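You operate a simulated robot arm through the tools that you are given. There is no shell and no other tool.

Carry out the task below with a simulated robot arm. There is one attempt and no reset: what you move stays moved.

Task
Dry the cast on the teal board in the airing box.
Fine: tray shut, vent open, fan on till the green lamp lights, then fan off; the cast stays in; leave the other cast.

The check looks at the end state, three seconds after you hand in, the way a careful person would. Anything else that was tipped, shoved, dropped, spilled or broken makes it a failure.

Robot
A 6-joint arm with a two-finger gripper, fixed in place. Base frame: the origin is at the foot of the arm, x ahead of it, y to its left, z up; the work surface is at about z = 950. Units: mm, rad, N and s.
With the tool pointing down near the work surface it reaches from about 140 to 660 mm from the base axis. Its first joint turns from -1.152 to 1.152 rad. Payload 2.45 kg.
The TCP is the grasp point between the finger pads, 30 mm short of the fingertips. In the tool frame z runs along the fingers and y along their closing line. Largest opening 106 mm; the body of the gripper starts 79 mm behind the TCP.
Orientation is told as [roll, pitch, yaw] about the base's x, y, z axes, in that order, counted from this pose: with the fingers straight down and closing along the base's y, the tool's x points along the base's -x, its y along +y and its z along -z.

Tools
- The arm moves only by the tool jog_arm. Its arguments are lists of equal length, an entry for each row: "offset": the shift along the base's x, y, z in mm, a list of three; "dr": the turn, a rotation vector about the base's x, y, z in rad, a list of three; "grip": the opening, from 0 (shut) to 1 (fully open). In form: {"offset": [[dx, dy, dz], ...], "dr": [[ax, ay, az], ...], "grip": [grip, ...]}. A call has 1 to 20 rows; each row shifts and turns the commanded pose from where the row before left it. A row lasts 0.2 s, in which the tool goes at most 50 mm and 0.15 rad; a call with a longer step from one row to the next is refused whole, and so is a gripper value outside its range. A pose out of reach is approached as far as the arm can. The call stops where the force on the tool passes 40 N (or 10 N more than at its start, if that is more) or the arm is blocked; 0.2 s more then pass. Each finger travels about 153 mm/s and halts on what it meets, pressing with about 33 N; the grip force reading is that of the motor and also rises with nothing between the fingers. The clock runs only during rows and for 0.2 s after the last one: add rows that do not move to give the fingers time. The reply holds the time, the measured pose of the TCP, the force on the tool along the base axes, the opening and the grip force, in the units named above and with some noise, with the torque about the TCP (base axes, N m) and any sound that the robot's microphone picked up.
- Cameras (640 x 400 px; columns grow to the right, rows downward): "scene" is fixed at [67.3, 421.2, 1406.3]; the picture's right is [-0.66, -0.75, 0.00], its down [-0.42, 0.37, -0.83] and it looks along [0.63, -0.55, -0.56] (base axes); focal length 287 px, centre (320, 200). "wrist" rides on the gripper at [76, -2, -106] in the tool frame; the picture's right is [0.02, 1.00, 0.00], its down [-0.78, 0.02, -0.62] and it looks along [-0.62, 0.01, 0.78] (tool axes); focal length 247 px, centre (320, 200). There is no depth. A picture from a camera that has moved, and an enlarged one, comes with that camera's place and axes in the base frame and with its lens.
- snapshot(camera): a new picture of that camera. No time passes.
- enlarge(camera, box): a new picture of the part [left, top, right, bottom] of that camera's present view, enlarged. No time passes.
- sign_off(): hands the job in; it is judged then, once.

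Places have to be worked out from the pictures, the camera data and where the tool is seen. Open the gripper and draw the arm clear of the work before you hand the job in, unless the task says otherwise.

The tools are called after "Request:" as a command line: name --argument value ..., lists and objects as JSON in quotes. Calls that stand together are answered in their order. jog_arm: Moves the arm, as the interface text tells. Its arguments: {"type":"object","properties":{"offset":{"type":"array","items":{"type":"array","items":{"type":"number"}}},"dr":{"type":"array","items":{"type":"array","items":{"type":"number"}}},"grip":{"type":"array","items":{"type":"number"}}},"required":["offset","dr","grip"]} The other tools are called the same way: snapshot (camera) takes a picture; enlarge (camera, box) takes an enlarged picture of a part of a camera's view; sign_off () hands the job in.

At the start:

```text
t: 0.0
ee_pos: [353.5, 23.4, 1211.6]
tool_rot: [0.0, 0.001, -0.001]
force: [-0.2, 0.5, -0.6]
wrist_torque: [0.0, -0.02, 0.0]
width: 106.2
finger_force: 0.2
```

scene: 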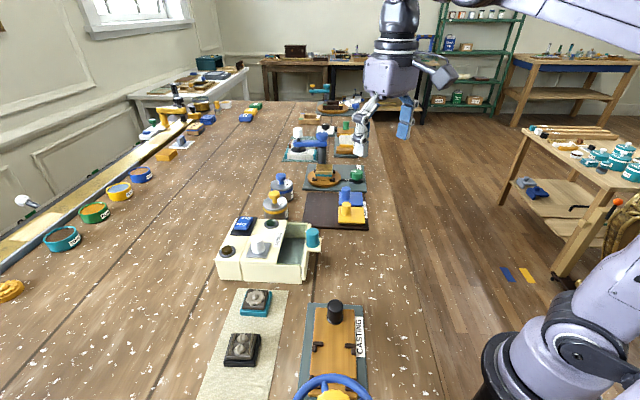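
wrist: 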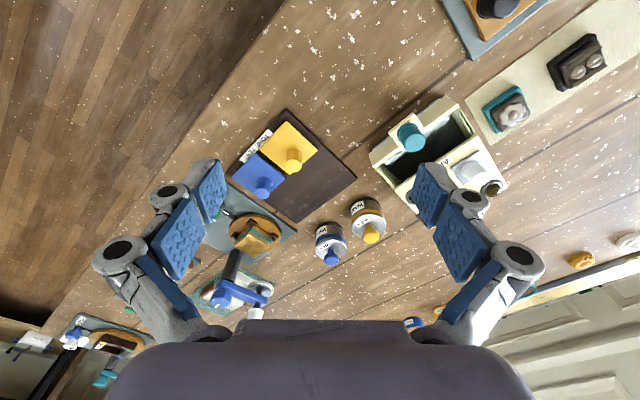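

The pictures show a cream-coloured box with an open tray, and two casts on boards (one teal, one black) on a cloth. I'll enlarge the views to see the box's controls.

Request:
enlarge --camera "scene" --box '[200, 200, 360, 300]'

Request:
enlarge --camera "scene" --box '[190, 270, 350, 370]'

Request:
enlarge --camera "wrist" --box '[350, 20, 640, 210]'

```text
4.00 times, centred on (280, 250) of scene
camera zoom: at [67.3, 421.2, 1406.3], right [-0.66, -0.75, 0.0], down [-0.42, 0.37, -0.83], along [0.63, -0.55, -0.56], focal length 1148 px, centre (480, 0)
```

zoom: 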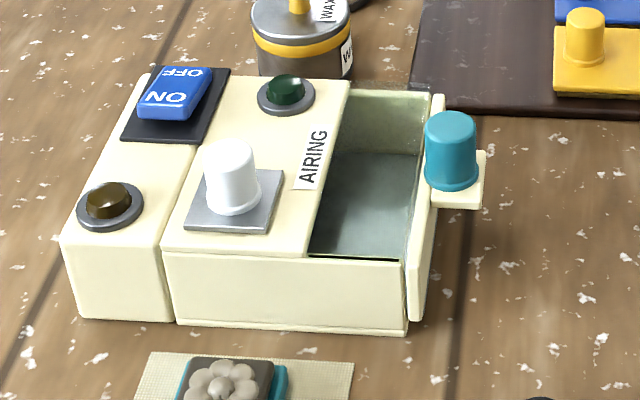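

```text
4.00 times, centred on (270, 320) of scene
camera zoom: at [67.3, 421.2, 1406.3], right [-0.66, -0.75, 0.0], down [-0.42, 0.37, -0.83], along [0.63, -0.55, -0.56], focal length 1148 px, centre (520, -280)
```

zoom: 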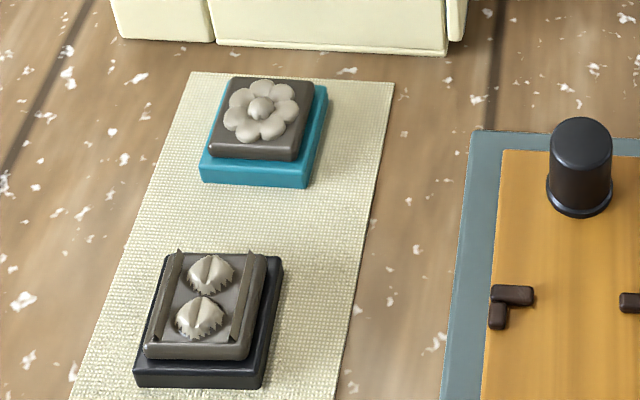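

```text
2.11 times, centred on (495, 115) of wrist
camera zoom: at [278.1, 19.8, 1318.3], right [-0.02, 1.0, 0.0], down [0.78, 0.02, 0.62], along [0.62, 0.01, -0.78], focal length 520 px, centre (-48, 379)
```

zoom: 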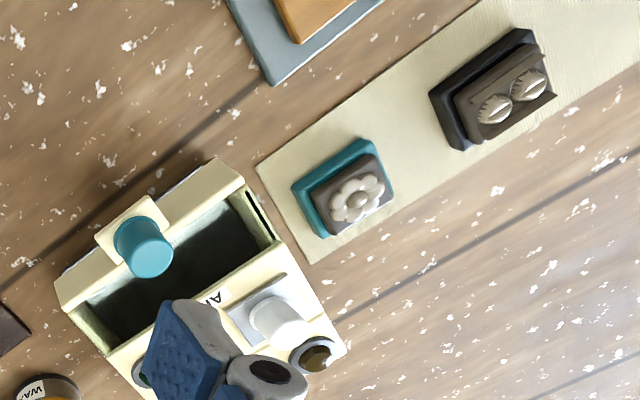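

I judge the teal board to be near (392, 289) and the box near (450, 260), turned by about 45°. I'll move the hand sideways at its present height so the wrist camera can look down on the box and the cast.

Request:
jog_arm --offset '[[-9, 36, 0], [-9, 36, 0], [-9, 36, 0], [-9, 36, 0], [-9, 36, 0], [-9, 36, 0]]' --dr '[[0, 0, 0], [0, 0, 0], [0, 0, 0], [0, 0, 0], [0, 0, 0], [0, 0, 0]]' --grip '[1, 1, 1, 1, 1, 1]'

Request:
snapshot --camera "wrist"

```text
t: 1.4
ee_pos: [300.4, 238.2, 1210.0]
tool_rot: [0.0, -0.001, 0.0]
force: [0.2, -0.1, 0.3]
wrist_torque: [-0.04, 0.0, 0.04]
width: 106.0
finger_force: 0.1
```

```text
taken
camera wrist: at [224.6, 235.3, 1318.3], right [-0.02, 1.0, 0.0], down [0.78, 0.02, 0.62], along [0.62, 0.01, -0.78], focal length 247 px, centre (320, 200)
```

wrist: 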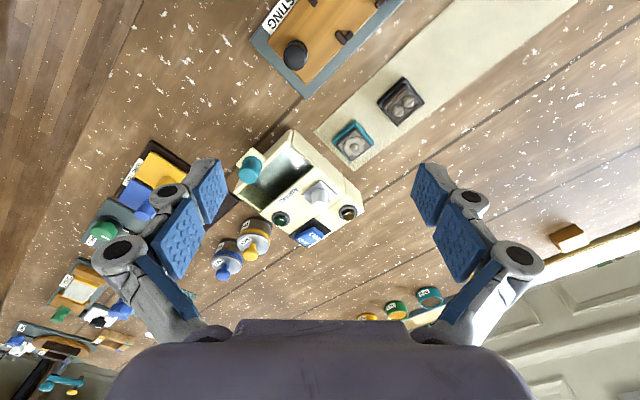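

The box and both casts are clear between the fingers now. I'll enlarge this view for accurate corners.

Request:
enlarge --camera "wrist" --box '[220, 115, 380, 255]'

Request:
enlarge --camera "wrist" --box '[310, 60, 440, 180]'

Request:
enlarge --camera "scene" --box '[230, 225, 290, 265]'

```text
2.86 times, centred on (300, 185) of wrist
camera zoom: at [224.6, 235.3, 1318.3], right [-0.02, 1.0, 0.0], down [0.78, 0.02, 0.62], along [0.62, 0.01, -0.78], focal length 706 px, centre (377, 243)
```

zoom: 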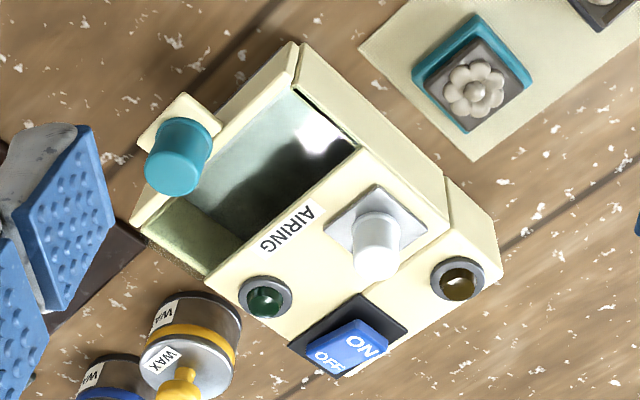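

```text
3.33 times, centred on (375, 120) of wrist
camera zoom: at [224.6, 235.3, 1318.3], right [-0.02, 1.0, 0.0], down [0.78, 0.02, 0.62], along [0.62, 0.01, -0.78], focal length 823 px, centre (137, 467)
```

zoom: 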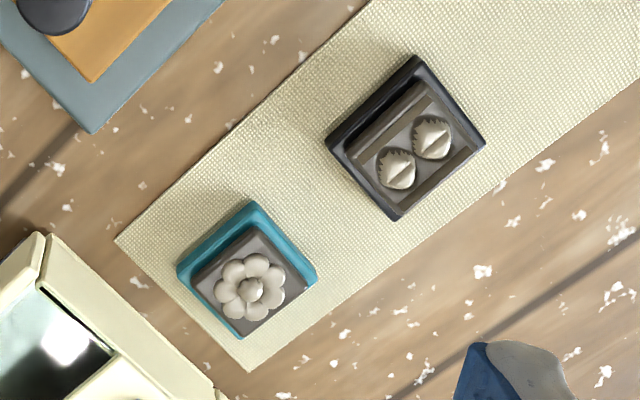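

```text
10.00 times, centred on (260, 245) of scene
camera zoom: at [67.3, 421.2, 1406.3], right [-0.66, -0.75, 0.0], down [-0.42, 0.37, -0.83], along [0.63, -0.55, -0.56], focal length 2870 px, centre (920, -250)
```

zoom: 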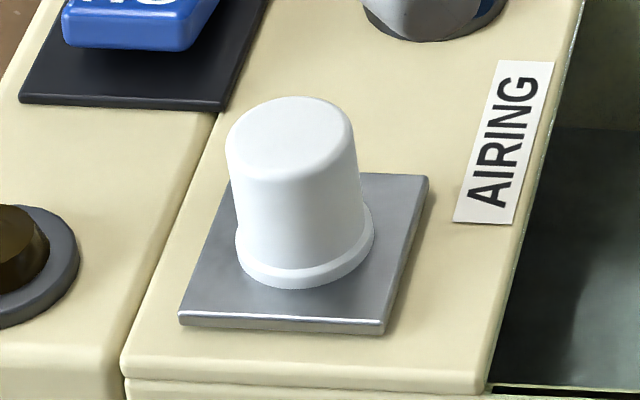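

The cast board is about 46 mm square, turned 45°, and centred at about (393, 289). I'll lower the hand over clear cloth and table for a closer look at the tray, vent plate and rocker; the fingertips stay above 1065.

Request:
jog_arm --offset '[[8, -3, -28], [8, -3, -28], [8, -3, -28], [8, -3, -28]]' --dr '[[0, 0, 0], [0, 0, 0], [0, 0, 0], [0, 0, 0]]' --grip '[1, 1, 1, 1]'

Request:
snapshot --camera "wrist"

Request:
snapshot --camera "scene"

```text
t: 2.4
ee_pos: [332.5, 224.8, 1097.9]
tool_rot: [0.0, -0.001, 0.001]
force: [0.4, -0.1, 0.5]
wrist_torque: [0.02, 0.06, 0.01]
width: 106.1
finger_force: 0.0
```

```text
taken
camera wrist: at [257.3, 222.5, 1206.6], right [-0.02, 1.0, 0.0], down [0.78, 0.02, 0.62], along [0.62, 0.01, -0.78], focal length 247 px, centre (320, 200)
```

wrist: 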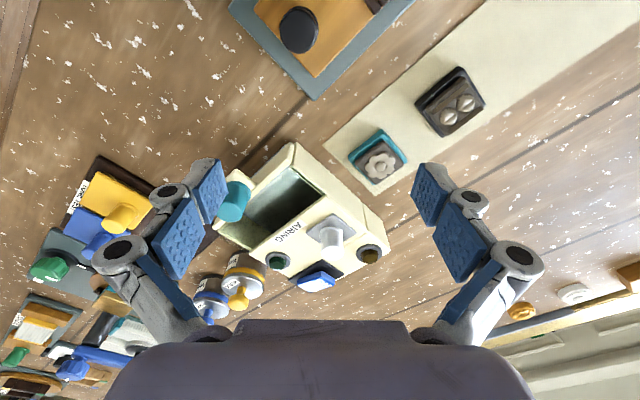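

```text
taken
```

scene: 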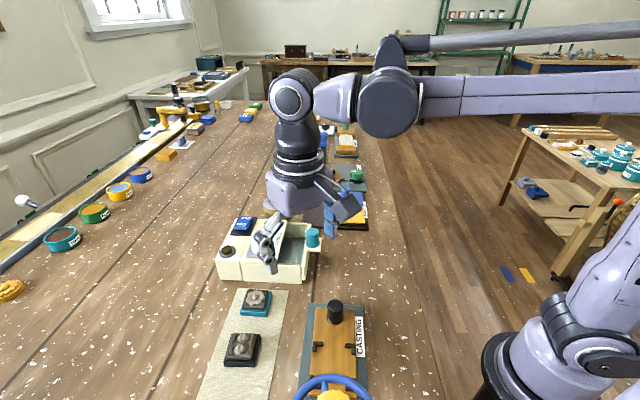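

The hand is clear of everything. I'll enlarge the wrist view of the box from here.

Request:
enlarge --camera "wrist" --box '[210, 130, 400, 300]'

Request:
enlarge --camera "wrist" --box '[330, 60, 490, 200]'

```text
2.35 times, centred on (305, 215) of wrist
camera zoom: at [257.3, 222.5, 1206.6], right [-0.02, 1.0, 0.0], down [0.78, 0.02, 0.62], along [0.62, 0.01, -0.78], focal length 581 px, centre (355, 165)
```

zoom: 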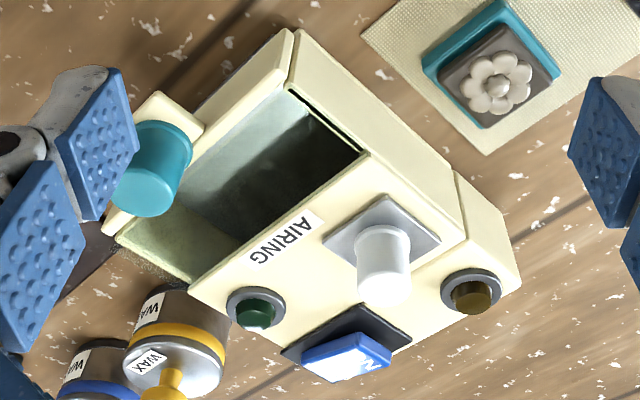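

```text
2.86 times, centred on (410, 130) of wrist
camera zoom: at [257.3, 222.5, 1206.6], right [-0.02, 1.0, 0.0], down [0.78, 0.02, 0.62], along [0.62, 0.01, -0.78], focal length 706 px, centre (63, 400)
```

zoom: 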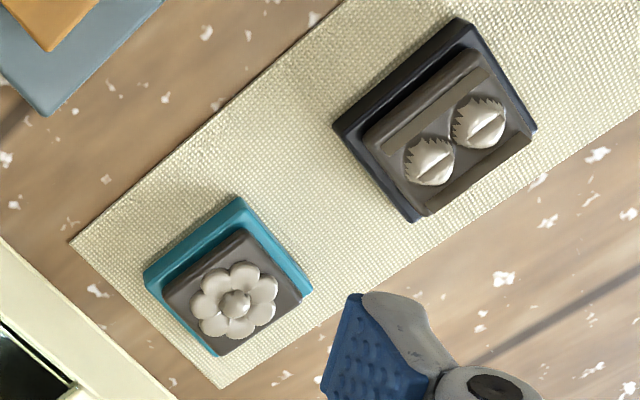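

I need to know whether the side wall belongs to the tray or to the housing, and how the vent is built. I'll enlarge the scene view tightly around the tray and the lid.

Request:
enlarge --camera "scene" --box '[255, 215, 327, 285]'

Request:
enlarge --camera "wrist" --box '[260, 130, 340, 200]'

Request:
enlarge --camera "wrist" --box '[290, 200, 400, 300]'

```text
5.71 times, centred on (291, 250) of scene
camera zoom: at [67.3, 421.2, 1406.3], right [-0.66, -0.75, 0.0], down [-0.42, 0.37, -0.83], along [0.63, -0.55, -0.56], focal length 1640 px, centre (486, -86)
```

zoom: 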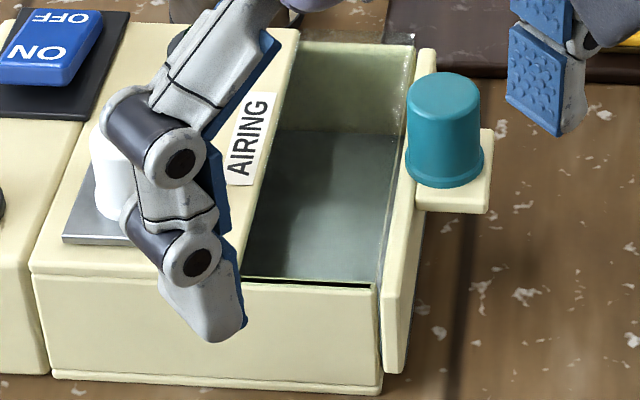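

```text
5.71 times, centred on (300, 165) of wrist
camera zoom: at [257.3, 222.5, 1206.6], right [-0.02, 1.0, 0.0], down [0.78, 0.02, 0.62], along [0.62, 0.01, -0.78], focal length 1411 px, centre (434, 400)
```

zoom: 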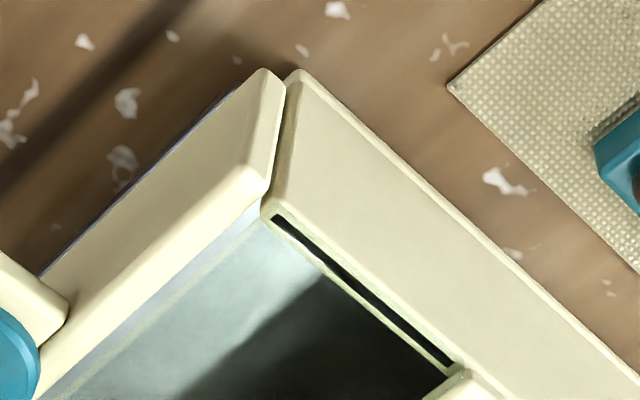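

```text
4.00 times, centred on (345, 250) of wrist
camera zoom: at [257.3, 222.5, 1206.6], right [-0.02, 1.0, 0.0], down [0.78, 0.02, 0.62], along [0.62, 0.01, -0.78], focal length 988 px, centre (220, 0)
```

zoom: 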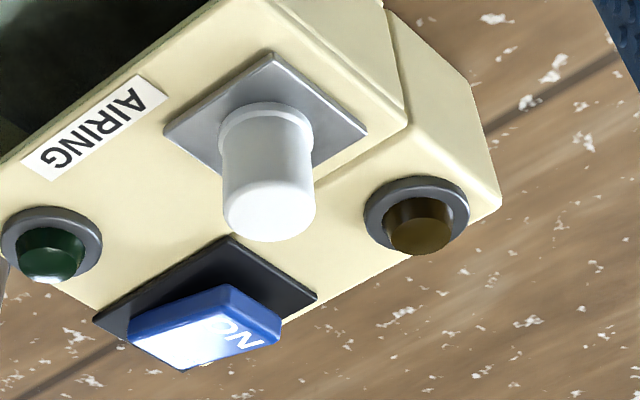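

The side wall seems to run unbroken up to the front panel, with a thin inner tray wall. I'll swing round to look straight into the opening along the tray's sliding direction, staying high.

Request:
jog_arm --offset '[[0, -10, 26], [-1, -16, 0], [-1, -16, 0], [-1, -15, 0], [-1, -15, 0], [0, -15, 0]]' --dr '[[0, 0, 0.131], [0, 0, 0.131], [0, 0, 0.131], [0, 0, 0.131], [0, 0, 0.131], [0, 0, 0.131]]' --grip '[1, 1, 1, 1, 1, 1]'

Request:
snapshot --camera "wrist"

```text
t: 3.8
ee_pos: [327.9, 138.1, 1124.5]
tool_rot: [0.0, -0.001, 0.788]
force: [0.8, -0.4, -0.6]
wrist_torque: [-0.01, 0.03, -0.02]
width: 105.9
finger_force: 0.1
```

```text
taken
camera wrist: at [275.5, 82.9, 1232.7], right [-0.72, 0.69, 0.0], down [0.54, 0.57, 0.62], along [0.43, 0.45, -0.78], focal length 247 px, centre (320, 200)
```

wrist: 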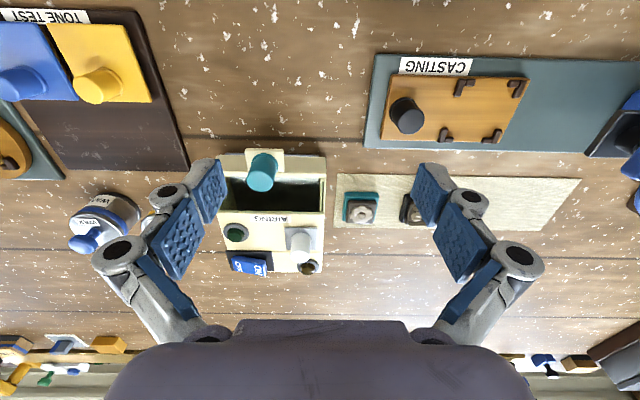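

Request:
enlarge --camera "wrist" --box '[210, 140, 340, 280]'

Request:
enlarge --camera "wrist" --box '[335, 175, 435, 245]'

```text
2.86 times, centred on (275, 210) of wrist
camera zoom: at [275.5, 82.9, 1232.7], right [-0.72, 0.69, 0.0], down [0.54, 0.57, 0.62], along [0.43, 0.45, -0.78], focal length 706 px, centre (449, 171)
```

zoom: 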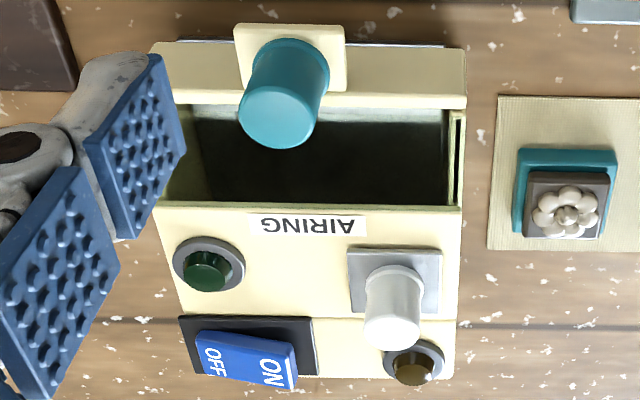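

```text
5.71 times, centred on (385, 210) of wrist
camera zoom: at [275.5, 82.9, 1232.7], right [-0.72, 0.69, 0.0], down [0.54, 0.57, 0.62], along [0.43, 0.45, -0.78], focal length 1411 px, centre (-51, 143)
```

zoom: 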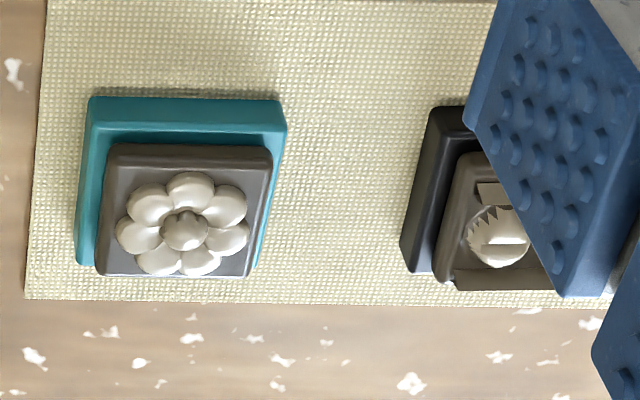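

From here the box is square to the view. I'll check the side wall for a seam in the scene camera now that the finger is out of the way.

Request:
enlarge --camera "scene" --box '[264, 240, 328, 290]'

Request:
enlarge --camera "scene" --box '[210, 215, 290, 285]'

```text
8.00 times, centred on (296, 265) of scene
camera zoom: at [67.3, 421.2, 1406.3], right [-0.66, -0.75, 0.0], down [-0.42, 0.37, -0.83], along [0.63, -0.55, -0.56], focal length 2296 px, centre (512, -320)
```

zoom: 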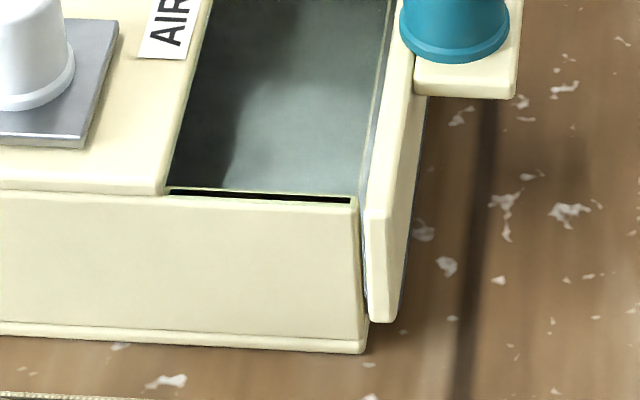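

```text
5.71 times, centred on (250, 250) of scene
camera zoom: at [67.3, 421.2, 1406.3], right [-0.66, -0.75, 0.0], down [-0.42, 0.37, -0.83], along [0.63, -0.55, -0.56], focal length 1640 px, centre (720, -86)
```

zoom: 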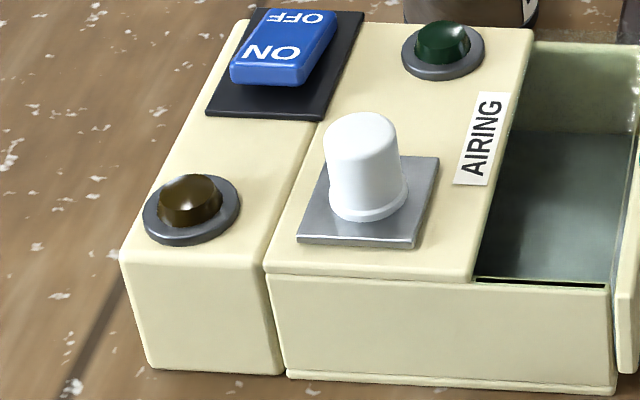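

The rocker's OFF end is the lower one, so the fan is off now. The teal tray knob stands near (410, 140) with its top at about 1034, and the white vent knob is near (457, 238). I'll move above the tray knob to check alignment before gripping it.

Request:
jog_arm --offset '[[27, 0.6, -10], [27, 0.6, -10], [28, 0.8, -15]]' --dr '[[0, 0, 0], [0, 0, 0], [0, 0, 0]]' --grip '[0.7, 0.7, 0.7]'

Request:
snapshot --camera "wrist"

Request:
enlarge --camera "scene" --box '[230, 170, 390, 290]'

```text
t: 4.6
ee_pos: [409.2, 139.6, 1089.3]
tool_rot: [0.0, 0.0, 0.787]
force: [0.4, 0.0, -0.5]
wrist_torque: [0.0, 0.01, -0.02]
width: 73.9
finger_force: 0.0
```

```text
taken
camera wrist: at [357.1, 85.1, 1197.4], right [-0.72, 0.69, 0.0], down [0.54, 0.57, 0.62], along [0.43, 0.45, -0.78], focal length 247 px, centre (320, 200)
```

wrist: 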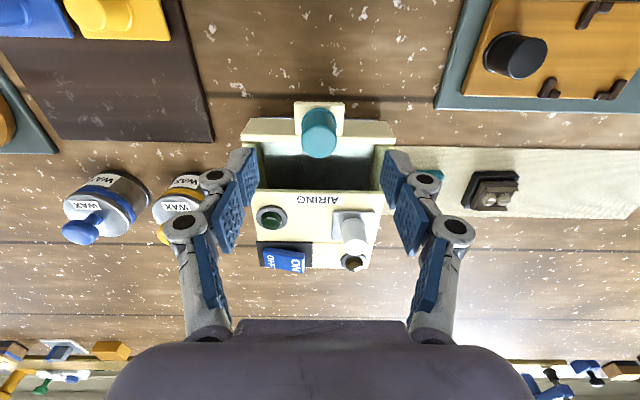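

```text
3.33 times, centred on (310, 230) of scene
camera zoom: at [67.3, 421.2, 1406.3], right [-0.66, -0.75, 0.0], down [-0.42, 0.37, -0.83], along [0.63, -0.55, -0.56], focal length 957 px, centre (353, 100)
```

zoom: 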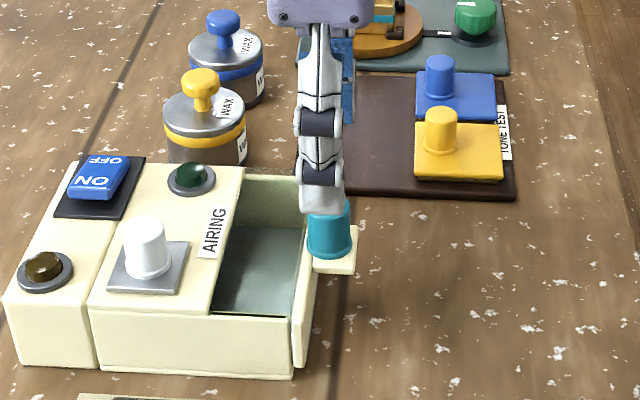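

The knob is centred between the fingers sideways. I'll enlarge to fix its position along the sliding direction before going down.

Request:
enlarge --camera "wrist" --box '[235, 90, 405, 200]'

Request:
enlarge --camera "wrist" --box '[240, 180, 400, 280]'

```text
3.64 times, centred on (320, 145) of wrist
camera zoom: at [357.1, 85.1, 1197.4], right [-0.72, 0.69, 0.0], down [0.54, 0.57, 0.62], along [0.43, 0.45, -0.78], focal length 898 px, centre (320, 400)
```

zoom: 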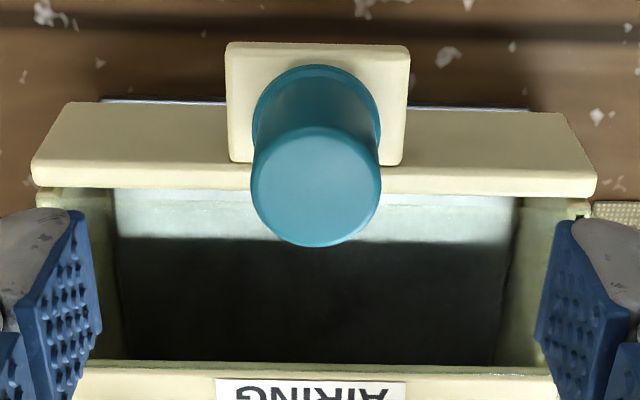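

```text
4.00 times, centred on (320, 230) of wrist
camera zoom: at [357.1, 85.1, 1197.4], right [-0.72, 0.69, 0.0], down [0.54, 0.57, 0.62], along [0.43, 0.45, -0.78], focal length 988 px, centre (320, 80)
```

zoom: 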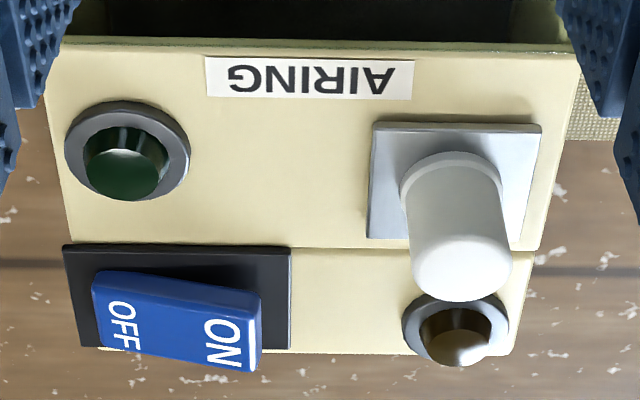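

The knob axis is within about 1 mm of the tool axis. I'll go down so the fingertips stop around 1007, just above the panel top, then close on the knob.

Request:
jog_arm --offset '[[0, 0, -20], [0, 0, -20], [0, 0, -12], [0, 0, 0], [0, 0, 0], [0, 0, 0]]' --dr '[[0, 0, 0], [0, 0, 0], [0, 0, 0], [0, 0, 0], [0, 0, 0], [0, 0, 0]]' --grip '[0.7, 0.6, 0.5, 0.2, 0.15, 0.15]'

Request:
enlarge --camera "scene" --box '[230, 170, 390, 290]'

```text
t: 6.0
ee_pos: [410.2, 140.7, 1037.6]
tool_rot: [-0.002, -0.001, 0.786]
force: [6.2, -5.2, 1.5]
wrist_torque: [-0.12, -0.25, -0.02]
width: 24.8
finger_force: 45.3
```

```text
3.33 times, centred on (310, 230) of scene
camera zoom: at [67.4, 421.1, 1406.4], right [-0.66, -0.75, 0.0], down [-0.42, 0.37, -0.83], along [0.63, -0.55, -0.56], focal length 957 px, centre (353, 100)
```

zoom: 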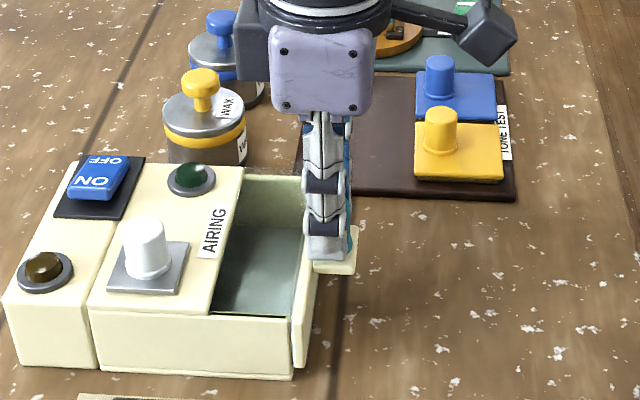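

The knob is held (24.8 mm wide). I'll pull gently outward along the sliding direction, 8 mm in small steps, and watch the force.

Request:
jog_arm --offset '[[-1.4, -1.4, 0], [-1.4, -1.4, 0], [-1.4, -1.4, 0], [-1.4, -1.4, 0]]' --dr '[[0, 0, 0], [0, 0, 0], [0, 0, 0], [0, 0, 0]]' --grip '[0.15, 0.15, 0.15, 0.15]'

Request:
enlarge --camera "scene" --box '[230, 170, 390, 290]'

```text
t: 7.0
ee_pos: [404.1, 134.4, 1038.5]
tool_rot: [0.0, -0.001, 0.785]
force: [9.1, -8.4, 17.4]
wrist_torque: [-0.14, -0.34, 0.01]
width: 24.9
finger_force: 44.7
```

```text
3.33 times, centred on (310, 230) of scene
camera zoom: at [67.3, 420.9, 1406.4], right [-0.66, -0.75, 0.0], down [-0.42, 0.37, -0.83], along [0.63, -0.55, -0.56], focal length 957 px, centre (353, 100)
```

zoom: 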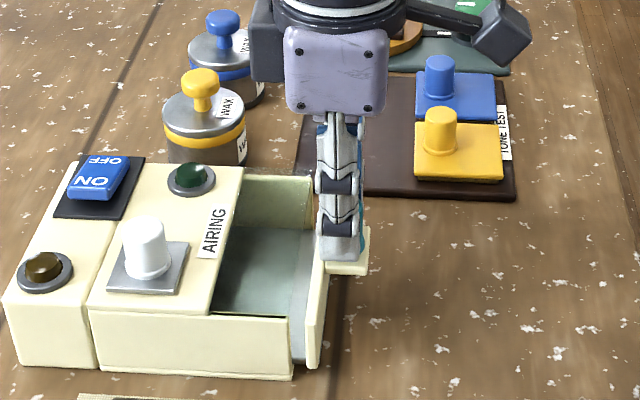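

The tray slid out about 8 mm, so it was shut (or nearly) and it opens outward. I'll relieve the sideways and upward load a little and keep pulling.

Request:
jog_arm --offset '[[0.7, -0.7, 1.0], [-3, -3, 0.3], [-4, -4, 0], [-4, -4, 0], [-4, -4, 0], [-4, -4, 0]]' --dr '[[0, 0, 0], [0, 0, 0], [0, 0, 0], [0, 0, 0], [0, 0, 0], [0, 0, 0]]' --grip '[0.15, 0.15, 0.15, 0.15, 0.15, 0.15]'

Request:
enlarge --camera "scene" --box '[230, 170, 390, 290]'

```text
t: 8.4
ee_pos: [385.7, 116.0, 1037.8]
tool_rot: [0.003, 0.001, 0.787]
force: [-3.7, 4.2, -19.0]
wrist_torque: [0.17, -0.03, 0.03]
width: 25.1
finger_force: 44.9
```

```text
3.33 times, centred on (310, 230) of scene
camera zoom: at [67.4, 421.5, 1406.3], right [-0.66, -0.75, 0.0], down [-0.42, 0.37, -0.83], along [0.63, -0.55, -0.56], focal length 957 px, centre (353, 100)
```

zoom: 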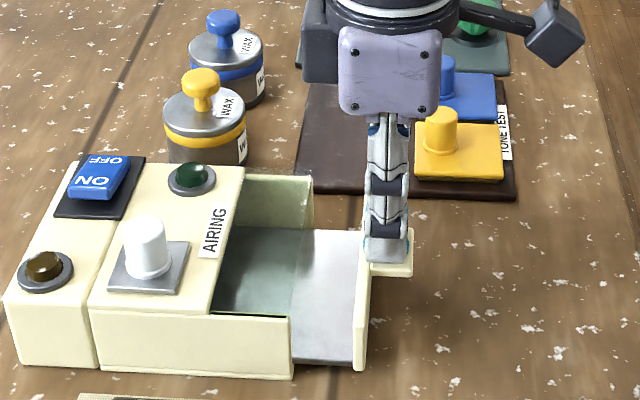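

The tray is now out about 35 mm, giving roughly 85 mm between the lid edge and the front panel, enough for the 46 mm board. I'll ease the vertical load, open the fingers and rise straight up.

Request:
jog_arm --offset '[[-0.2, 0.2, -0.6], [0, 0, 0], [0, 0, 0], [0, 0, 30], [0, 0, 40]]' --dr '[[0, 0, 0], [0, 0, 0], [0, 0, 0], [0, 0, 0], [0, 0, 0]]' --grip '[0.15, 0.5, 0.6, 0.6, 0.6]'

Request:
snapshot --camera "wrist"

Request:
enlarge --camera "scene" --box '[230, 190, 350, 290]'

```text
t: 9.6
ee_pos: [385.5, 115.7, 1109.5]
tool_rot: [0.0, 0.002, 0.788]
force: [-0.2, -0.3, 0.0]
wrist_torque: [0.0, 0.0, -0.02]
width: 63.5
finger_force: 0.0
```

```text
taken
camera wrist: at [334.2, 59.8, 1216.9], right [-0.72, 0.69, 0.0], down [0.54, 0.57, 0.62], along [0.43, 0.45, -0.78], focal length 247 px, centre (320, 200)
```

wrist: 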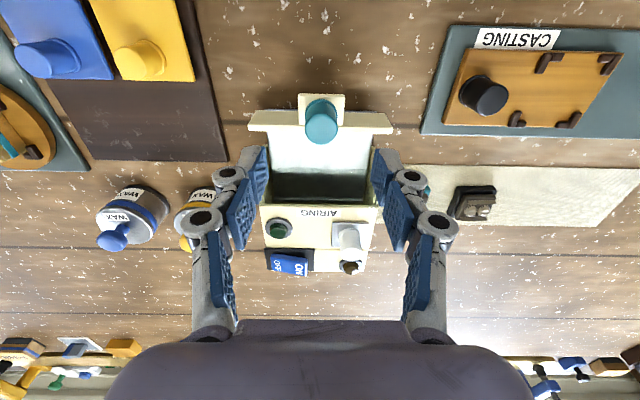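

```text
4.00 times, centred on (290, 240) of scene
camera zoom: at [67.2, 421.2, 1406.3], right [-0.66, -0.75, 0.0], down [-0.42, 0.37, -0.83], along [0.63, -0.55, -0.56], focal length 1148 px, centre (440, 40)
```

zoom: 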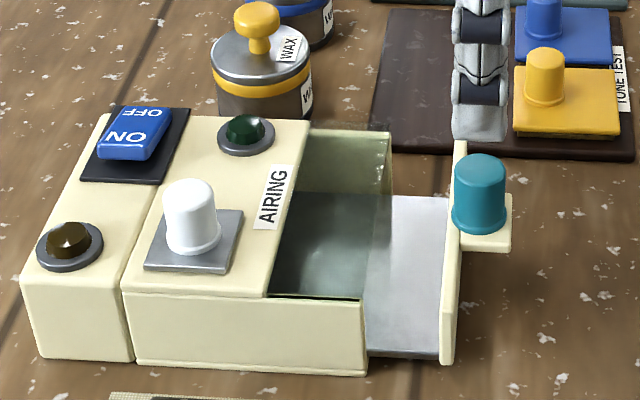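

The tray is open as wanted. I'll enlarge the wrist view to measure the tray floor and its width before fetching the cast.

Request:
enlarge --camera "wrist" --box '[240, 85, 400, 215]'

```text
3.08 times, centred on (320, 150) of wrist
camera zoom: at [334.2, 59.8, 1216.9], right [-0.72, 0.69, 0.0], down [0.54, 0.57, 0.62], along [0.43, 0.45, -0.78], focal length 760 px, centre (320, 354)
```

zoom: 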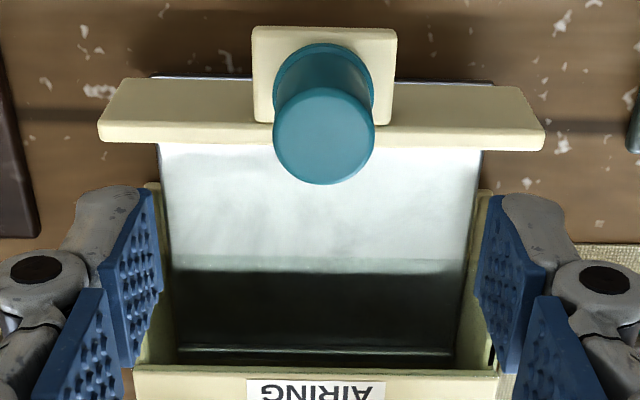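

The tray floor is about 119 mm wide, centred on the knob line, with its top near z ≈ 963. The cast will go about 47 mm behind the knob line, near (419, 149). I'll now travel at this height to above the teal board at (393, 289).

Request:
jog_arm --offset '[[1.5, 34.7, 0], [1.5, 34.7, 0], [1.5, 34.7, 0], [1.5, 34.7, 0], [1.5, 34.5, 0], [0, 0, 0]]' --dr '[[0, 0, 0], [0, 0, 0], [0, 0, 0], [0, 0, 0], [0, 0, 0], [0, 0, 0]]' --grip '[0.56, 0.56, 0.56, 0.56, 0.56, 0.56]'

Request:
snapshot --camera "wrist"

Request:
enlarge --camera "wrist" --box '[260, 60, 380, 160]'

```text
t: 11.0
ee_pos: [392.1, 289.1, 1109.4]
tool_rot: [0.0, 0.001, 0.785]
force: [0.2, 0.6, -0.6]
wrist_torque: [0.02, 0.0, 0.02]
width: 59.3
finger_force: 0.0
```

```text
taken
camera wrist: at [340.2, 233.1, 1216.1], right [-0.72, 0.69, 0.0], down [0.54, 0.57, 0.62], along [0.43, 0.45, -0.78], focal length 247 px, centre (320, 200)
```

wrist: 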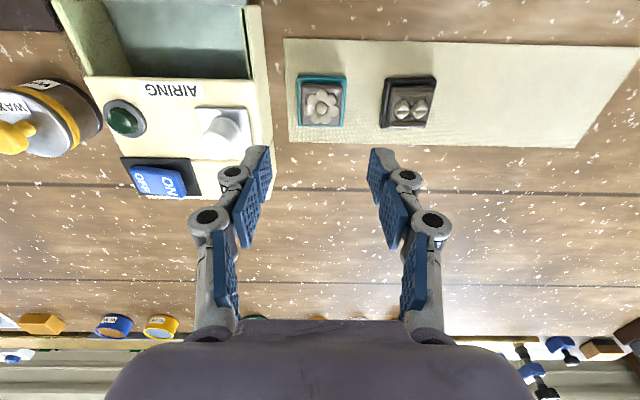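

```text
4.00 times, centred on (320, 110) of wrist
camera zoom: at [340.2, 233.1, 1216.1], right [-0.72, 0.69, 0.0], down [0.54, 0.57, 0.62], along [0.43, 0.45, -0.78], focal length 988 px, centre (320, 560)
```

zoom: 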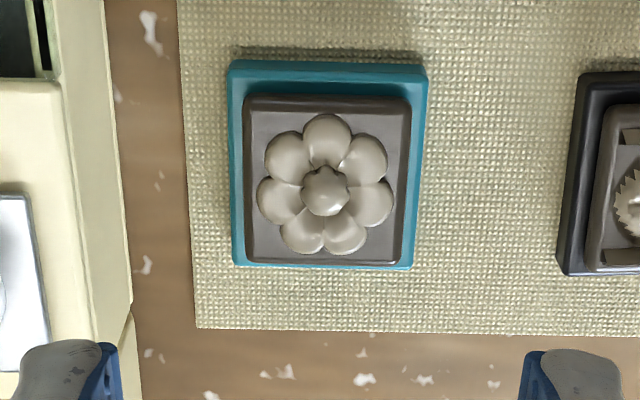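

The board measures about 48 × 47 mm, and its centre lies 2–3 mm further along the tray direction than the tool; sideways it is centred. I'll correct that and descend with a 57 mm opening to fingertips about 3 mm above the cloth.

Request:
jog_arm --offset '[[1.8, 1.9, -25], [0, 0, -30], [0, 0, -30], [0, 0, -25], [0, 0, -10], [0, 0, -5]]' --dr '[[0, 0, 0], [0, 0, 0], [0, 0, 0], [0, 0, 0], [0, 0, 0], [0, 0, 0]]' --grip '[0.54, 0.54, 0.54, 0.54, 0.54, 0.54]'

Request:
snapshot --camera "wrist"

Request:
enlarge --camera "scene" --box '[200, 230, 320, 350]'

```text
t: 12.4
ee_pos: [395.1, 291.0, 982.8]
tool_rot: [0.0, 0.0, 0.786]
force: [0.0, -0.1, -0.1]
wrist_torque: [-0.01, -0.02, 0.0]
width: 57.5
finger_force: 0.0
```

```text
taken
camera wrist: at [343.1, 235.8, 1091.0], right [-0.72, 0.69, 0.0], down [0.54, 0.57, 0.62], along [0.43, 0.45, -0.78], focal length 247 px, centre (320, 200)
```

wrist: 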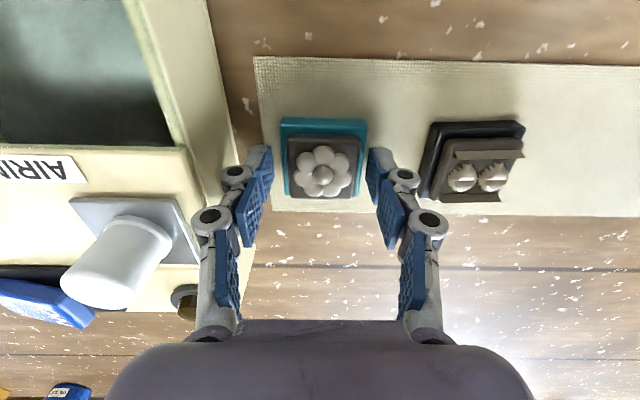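

```text
3.33 times, centred on (260, 290) of scene
camera zoom: at [67.3, 421.2, 1406.3], right [-0.66, -0.75, 0.0], down [-0.42, 0.37, -0.83], along [0.63, -0.55, -0.56], focal length 957 px, centre (520, -100)
```

zoom: 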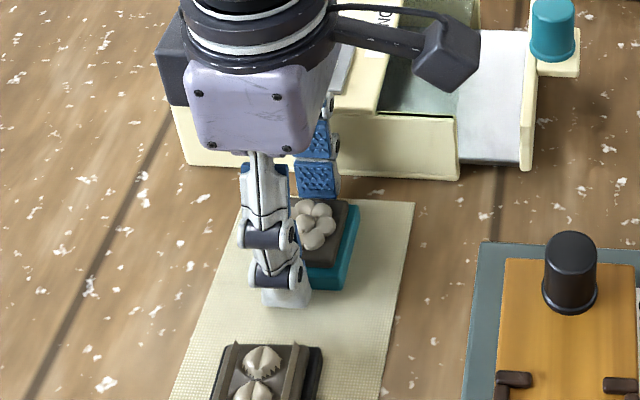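

The fingers straddle the teal board with no contact and clear of the box and the other cast. I'll close on the board.

Request:
jog_arm --offset '[[0, 0, 0], [0, 0, 0], [0, 0, 0], [0, 0, 0]]' --dr '[[0, 0, 0], [0, 0, 0], [0, 0, 0], [0, 0, 0]]' --grip '[0.48, 0.42, 0.36, 0.36]'

Request:
enlarge --camera "wrist" --box '[240, 100, 400, 220]'

```text
t: 13.4
ee_pos: [395.0, 292.7, 983.6]
tool_rot: [-0.001, 0.0, 0.785]
force: [-0.2, 0.6, 0.3]
wrist_torque: [-0.01, -0.01, 0.04]
width: 47.0
finger_force: 33.0
```

```text
3.33 times, centred on (320, 160) of wrist
camera zoom: at [343.2, 235.8, 1091.1], right [-0.72, 0.69, 0.0], down [0.54, 0.57, 0.62], along [0.43, 0.45, -0.78], focal length 823 px, centre (320, 333)
```

zoom: 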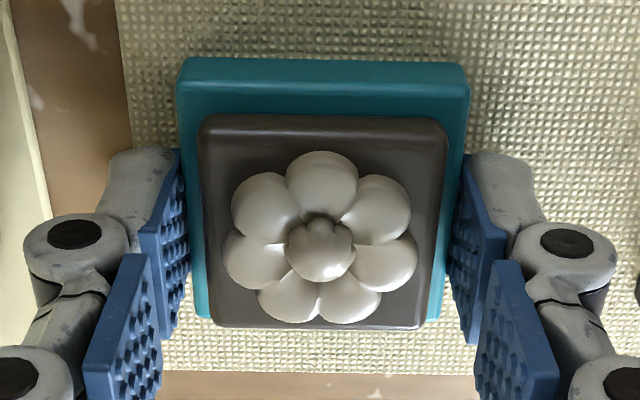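

The board is held firmly at 47 mm. I'll lift it straight up gently to about 1095, so it passes well over the white knob.

Request:
jog_arm --offset '[[0, 0, 6], [0, 0, 14], [0, 0, 24], [0, 0, 28], [0, 0, 24], [0, 0, 14], [0, 0, 4]]' --dr '[[0, 0, 0], [0, 0, 0], [0, 0, 0], [0, 0, 0], [0, 0, 0], [0, 0, 0], [0, 0, 0]]' --grip '[0.36, 0.36, 0.36, 0.36, 0.36, 0.36, 0.36]'

Request:
snapshot --camera "wrist"

Request:
enlarge --camera "scene" --box '[200, 170, 360, 340]'

```text
t: 15.0
ee_pos: [395.6, 290.6, 1097.6]
tool_rot: [0.002, -0.001, 0.785]
force: [-0.5, -0.5, -0.5]
wrist_torque: [0.0, -0.03, -0.03]
width: 47.0
finger_force: 32.6
```

```text
taken
camera wrist: at [343.0, 235.0, 1205.4], right [-0.72, 0.69, 0.0], down [0.54, 0.57, 0.62], along [0.43, 0.45, -0.78], focal length 247 px, centre (320, 200)
```

wrist: 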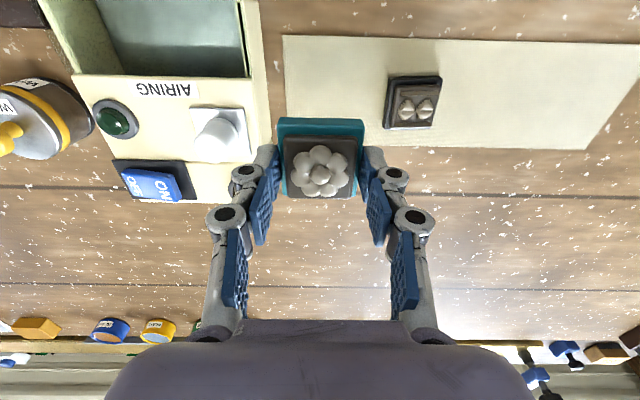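

```text
2.35 times, centred on (280, 255) of scene
camera zoom: at [67.3, 421.2, 1406.3], right [-0.66, -0.75, 0.0], down [-0.42, 0.37, -0.83], along [0.63, -0.55, -0.56], focal length 675 px, centre (414, 71)
```

zoom: 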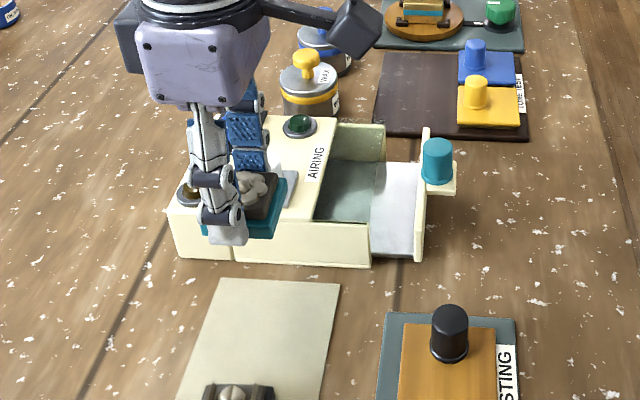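

The cast came up level on its board. I'll carry it at this height to above the open tray at about (418.5, 149).

Request:
jog_arm --offset '[[2.8, -17, 0], [5.6, -34, 0], [6.4, -40, 0], [5.6, -34, 0], [2.8, -17, 0], [0, 0, 0]]' --dr '[[0, 0, 0], [0, 0, 0], [0, 0, 0], [0, 0, 0], [0, 0, 0], [0, 0, 0]]' --grip '[0.36, 0.36, 0.36, 0.36, 0.36, 0.36]'

Request:
snapshot --camera "wrist"

Request:
enlarge --camera "scene" --box '[220, 170, 360, 290]'

```text
t: 16.4
ee_pos: [419.6, 149.5, 1096.6]
tool_rot: [0.001, 0.0, 0.787]
force: [0.3, 0.6, 0.0]
wrist_torque: [0.0, 0.0, -0.01]
width: 46.8
finger_force: 32.8
```

```text
taken
camera wrist: at [367.6, 93.8, 1205.2], right [-0.72, 0.69, 0.0], down [0.54, 0.57, 0.62], along [0.43, 0.45, -0.78], focal length 247 px, centre (320, 200)
```

wrist: 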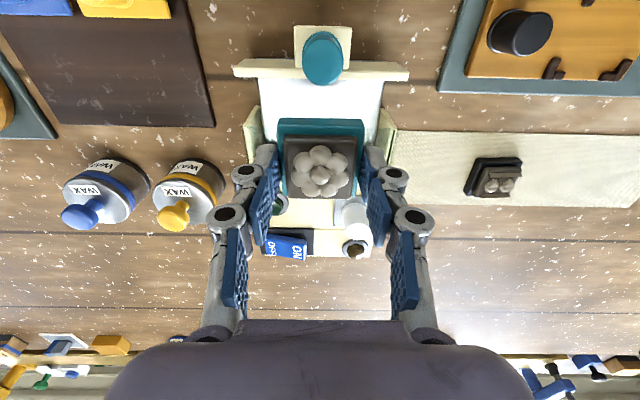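

```text
3.33 times, centred on (290, 230) of scene
camera zoom: at [67.3, 421.2, 1406.3], right [-0.66, -0.75, 0.0], down [-0.42, 0.37, -0.83], along [0.63, -0.55, -0.56], focal length 957 px, centre (420, 100)
```

zoom: 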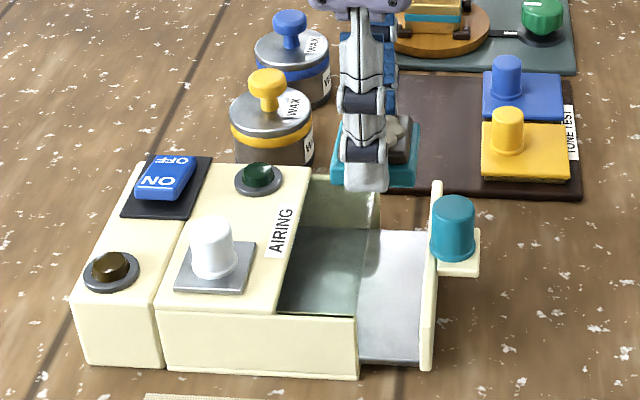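

The cast is above the tray with clearance to the panel and the lid. I'll lower it to just above the tray floor and check.

Request:
jog_arm --offset '[[0, 0, -15], [0, 0, -25], [0, 0, -25], [0, 0, -15], [0, 0, -10], [0, 0, 0]]' --dr '[[0, 0, 0], [0, 0, 0], [0, 0, 0], [0, 0, 0], [0, 0, 0], [0, 0, 0]]' --grip '[0.36, 0.36, 0.36, 0.36, 0.36, 0.36]'

Request:
snapshot --camera "wrist"

Request:
enlarge --camera "scene" --box '[240, 190, 340, 290]'

```text
t: 17.3
ee_pos: [419.9, 148.7, 1037.0]
tool_rot: [0.003, 0.001, 0.788]
force: [-5.1, -1.1, 12.0]
wrist_torque: [-0.09, -0.05, -0.01]
width: 46.8
finger_force: 33.3
stopped in row 4: the force on the tool passed its limit at 93 N (the readings are from after the stop); the commanded pose is now the measured one
```

```text
taken
camera wrist: at [368.1, 92.7, 1144.7], right [-0.72, 0.69, 0.0], down [0.54, 0.57, 0.62], along [0.43, 0.45, -0.78], focal length 247 px, centre (320, 200)
```

wrist: 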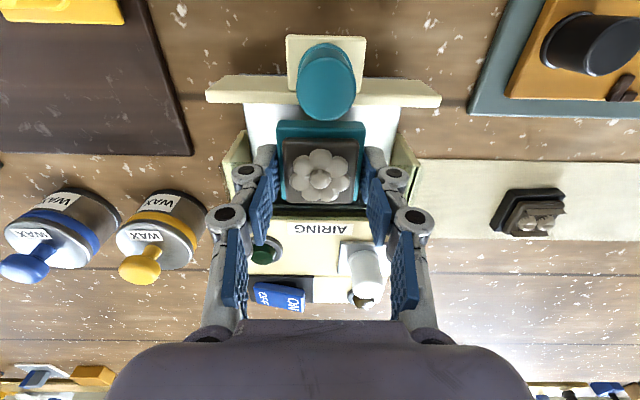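

```text
4.00 times, centred on (290, 240) of scene
camera zoom: at [66.9, 421.1, 1406.4], right [-0.66, -0.75, 0.0], down [-0.42, 0.37, -0.83], along [0.63, -0.55, -0.56], focal length 1148 px, centre (440, 40)
```

zoom: 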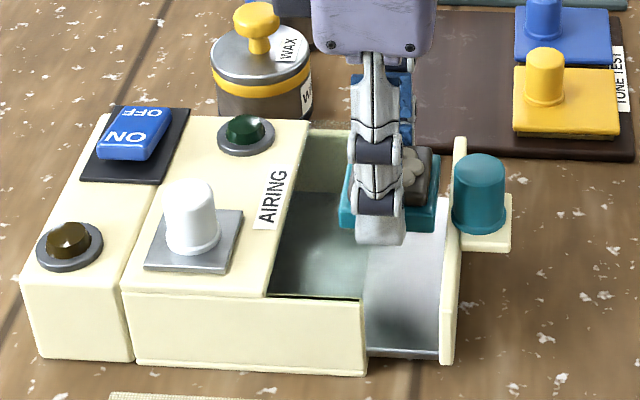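

The descent met something solid at about z = 1004 where the opening looked empty. The tinted area ends exactly at the housing's front edge, so there must be a clear window over that part of the housing. I'll lift straight off and inspect.

Request:
jog_arm --offset '[[0, 0, 5], [0, 0, 15], [0, 0, 25], [0, 0, 15], [0, 0, 0]]' --dr '[[0, 0, 0], [0, 0, 0], [0, 0, 0], [0, 0, 0], [0, 0, 0]]' --grip '[0.36, 0.36, 0.36, 0.36, 0.36]'

Request:
enlarge --camera "scene" --box '[250, 200, 340, 285]'

Request:
enlarge --camera "wrist" --box '[230, 60, 410, 215]'

```text
t: 18.5
ee_pos: [421.7, 150.8, 1095.0]
tool_rot: [-0.001, 0.001, 0.787]
force: [-0.9, -0.4, -0.6]
wrist_torque: [-0.02, 0.0, -0.02]
width: 46.6
finger_force: 32.7
```

```text
4.71 times, centred on (295, 242) of scene
camera zoom: at [67.3, 421.2, 1406.3], right [-0.66, -0.75, 0.0], down [-0.42, 0.37, -0.83], along [0.63, -0.55, -0.56], focal length 1351 px, centre (438, 0)
```

zoom: 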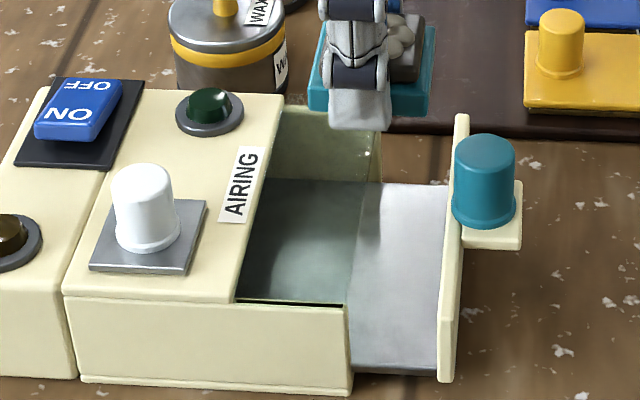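

```text
2.58 times, centred on (320, 138) of wrist
camera zoom: at [368.9, 93.7, 1203.9], right [-0.72, 0.69, 0.0], down [0.54, 0.57, 0.62], along [0.43, 0.45, -0.78], focal length 637 px, centre (320, 361)
```

zoom: 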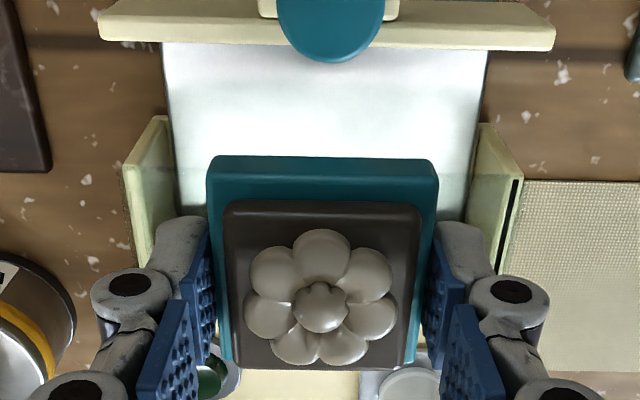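

The window over the front of the housing is confirmed: there is a faint tinted edge across it, and it looks unbroken with the cast still secure. The tray must be pulled out much further, so I'll put the cast back on its spot on the cloth first.

Request:
jog_arm --offset '[[-3, 17, 0], [-6, 34, 0], [-7.5, 40, 0], [-6, 34, 0], [-3, 17, 0], [0, 0, 0]]' --dr '[[0, 0, 0], [0, 0, 0], [0, 0, 0], [0, 0, 0], [0, 0, 0], [0, 0, 0]]' --grip '[0.36, 0.36, 0.36, 0.36, 0.36, 0.36]'

Request:
snapshot --camera "wrist"

Request:
enlarge --camera "scene" --box '[200, 170, 360, 340]'

```text
t: 19.9
ee_pos: [395.7, 293.6, 1096.4]
tool_rot: [0.002, -0.001, 0.785]
force: [-0.1, 0.6, -1.5]
wrist_torque: [-0.04, -0.02, -0.03]
width: 47.0
finger_force: 32.8
```

```text
taken
camera wrist: at [343.4, 236.4, 1203.1], right [-0.72, 0.69, 0.0], down [0.54, 0.57, 0.62], along [0.43, 0.45, -0.78], focal length 247 px, centre (320, 200)
```

wrist: 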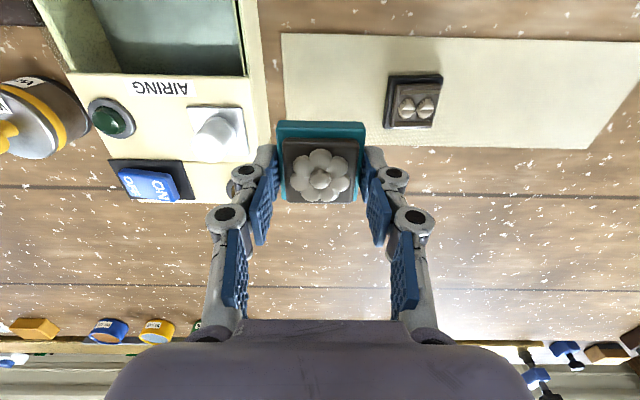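

```text
2.35 times, centred on (280, 255) of scene
camera zoom: at [67.3, 421.3, 1406.3], right [-0.66, -0.75, 0.0], down [-0.42, 0.37, -0.83], along [0.63, -0.55, -0.56], focal length 675 px, centre (414, 71)
```

zoom: 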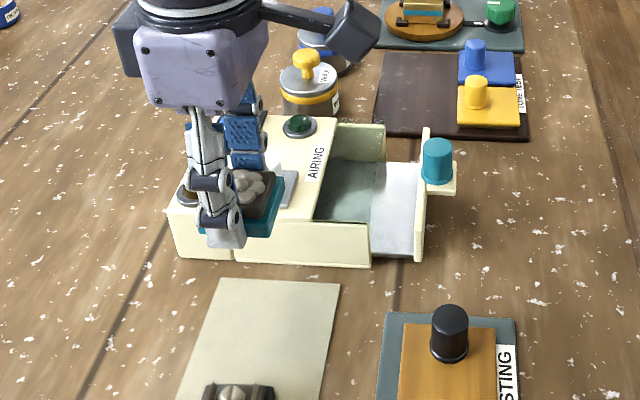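

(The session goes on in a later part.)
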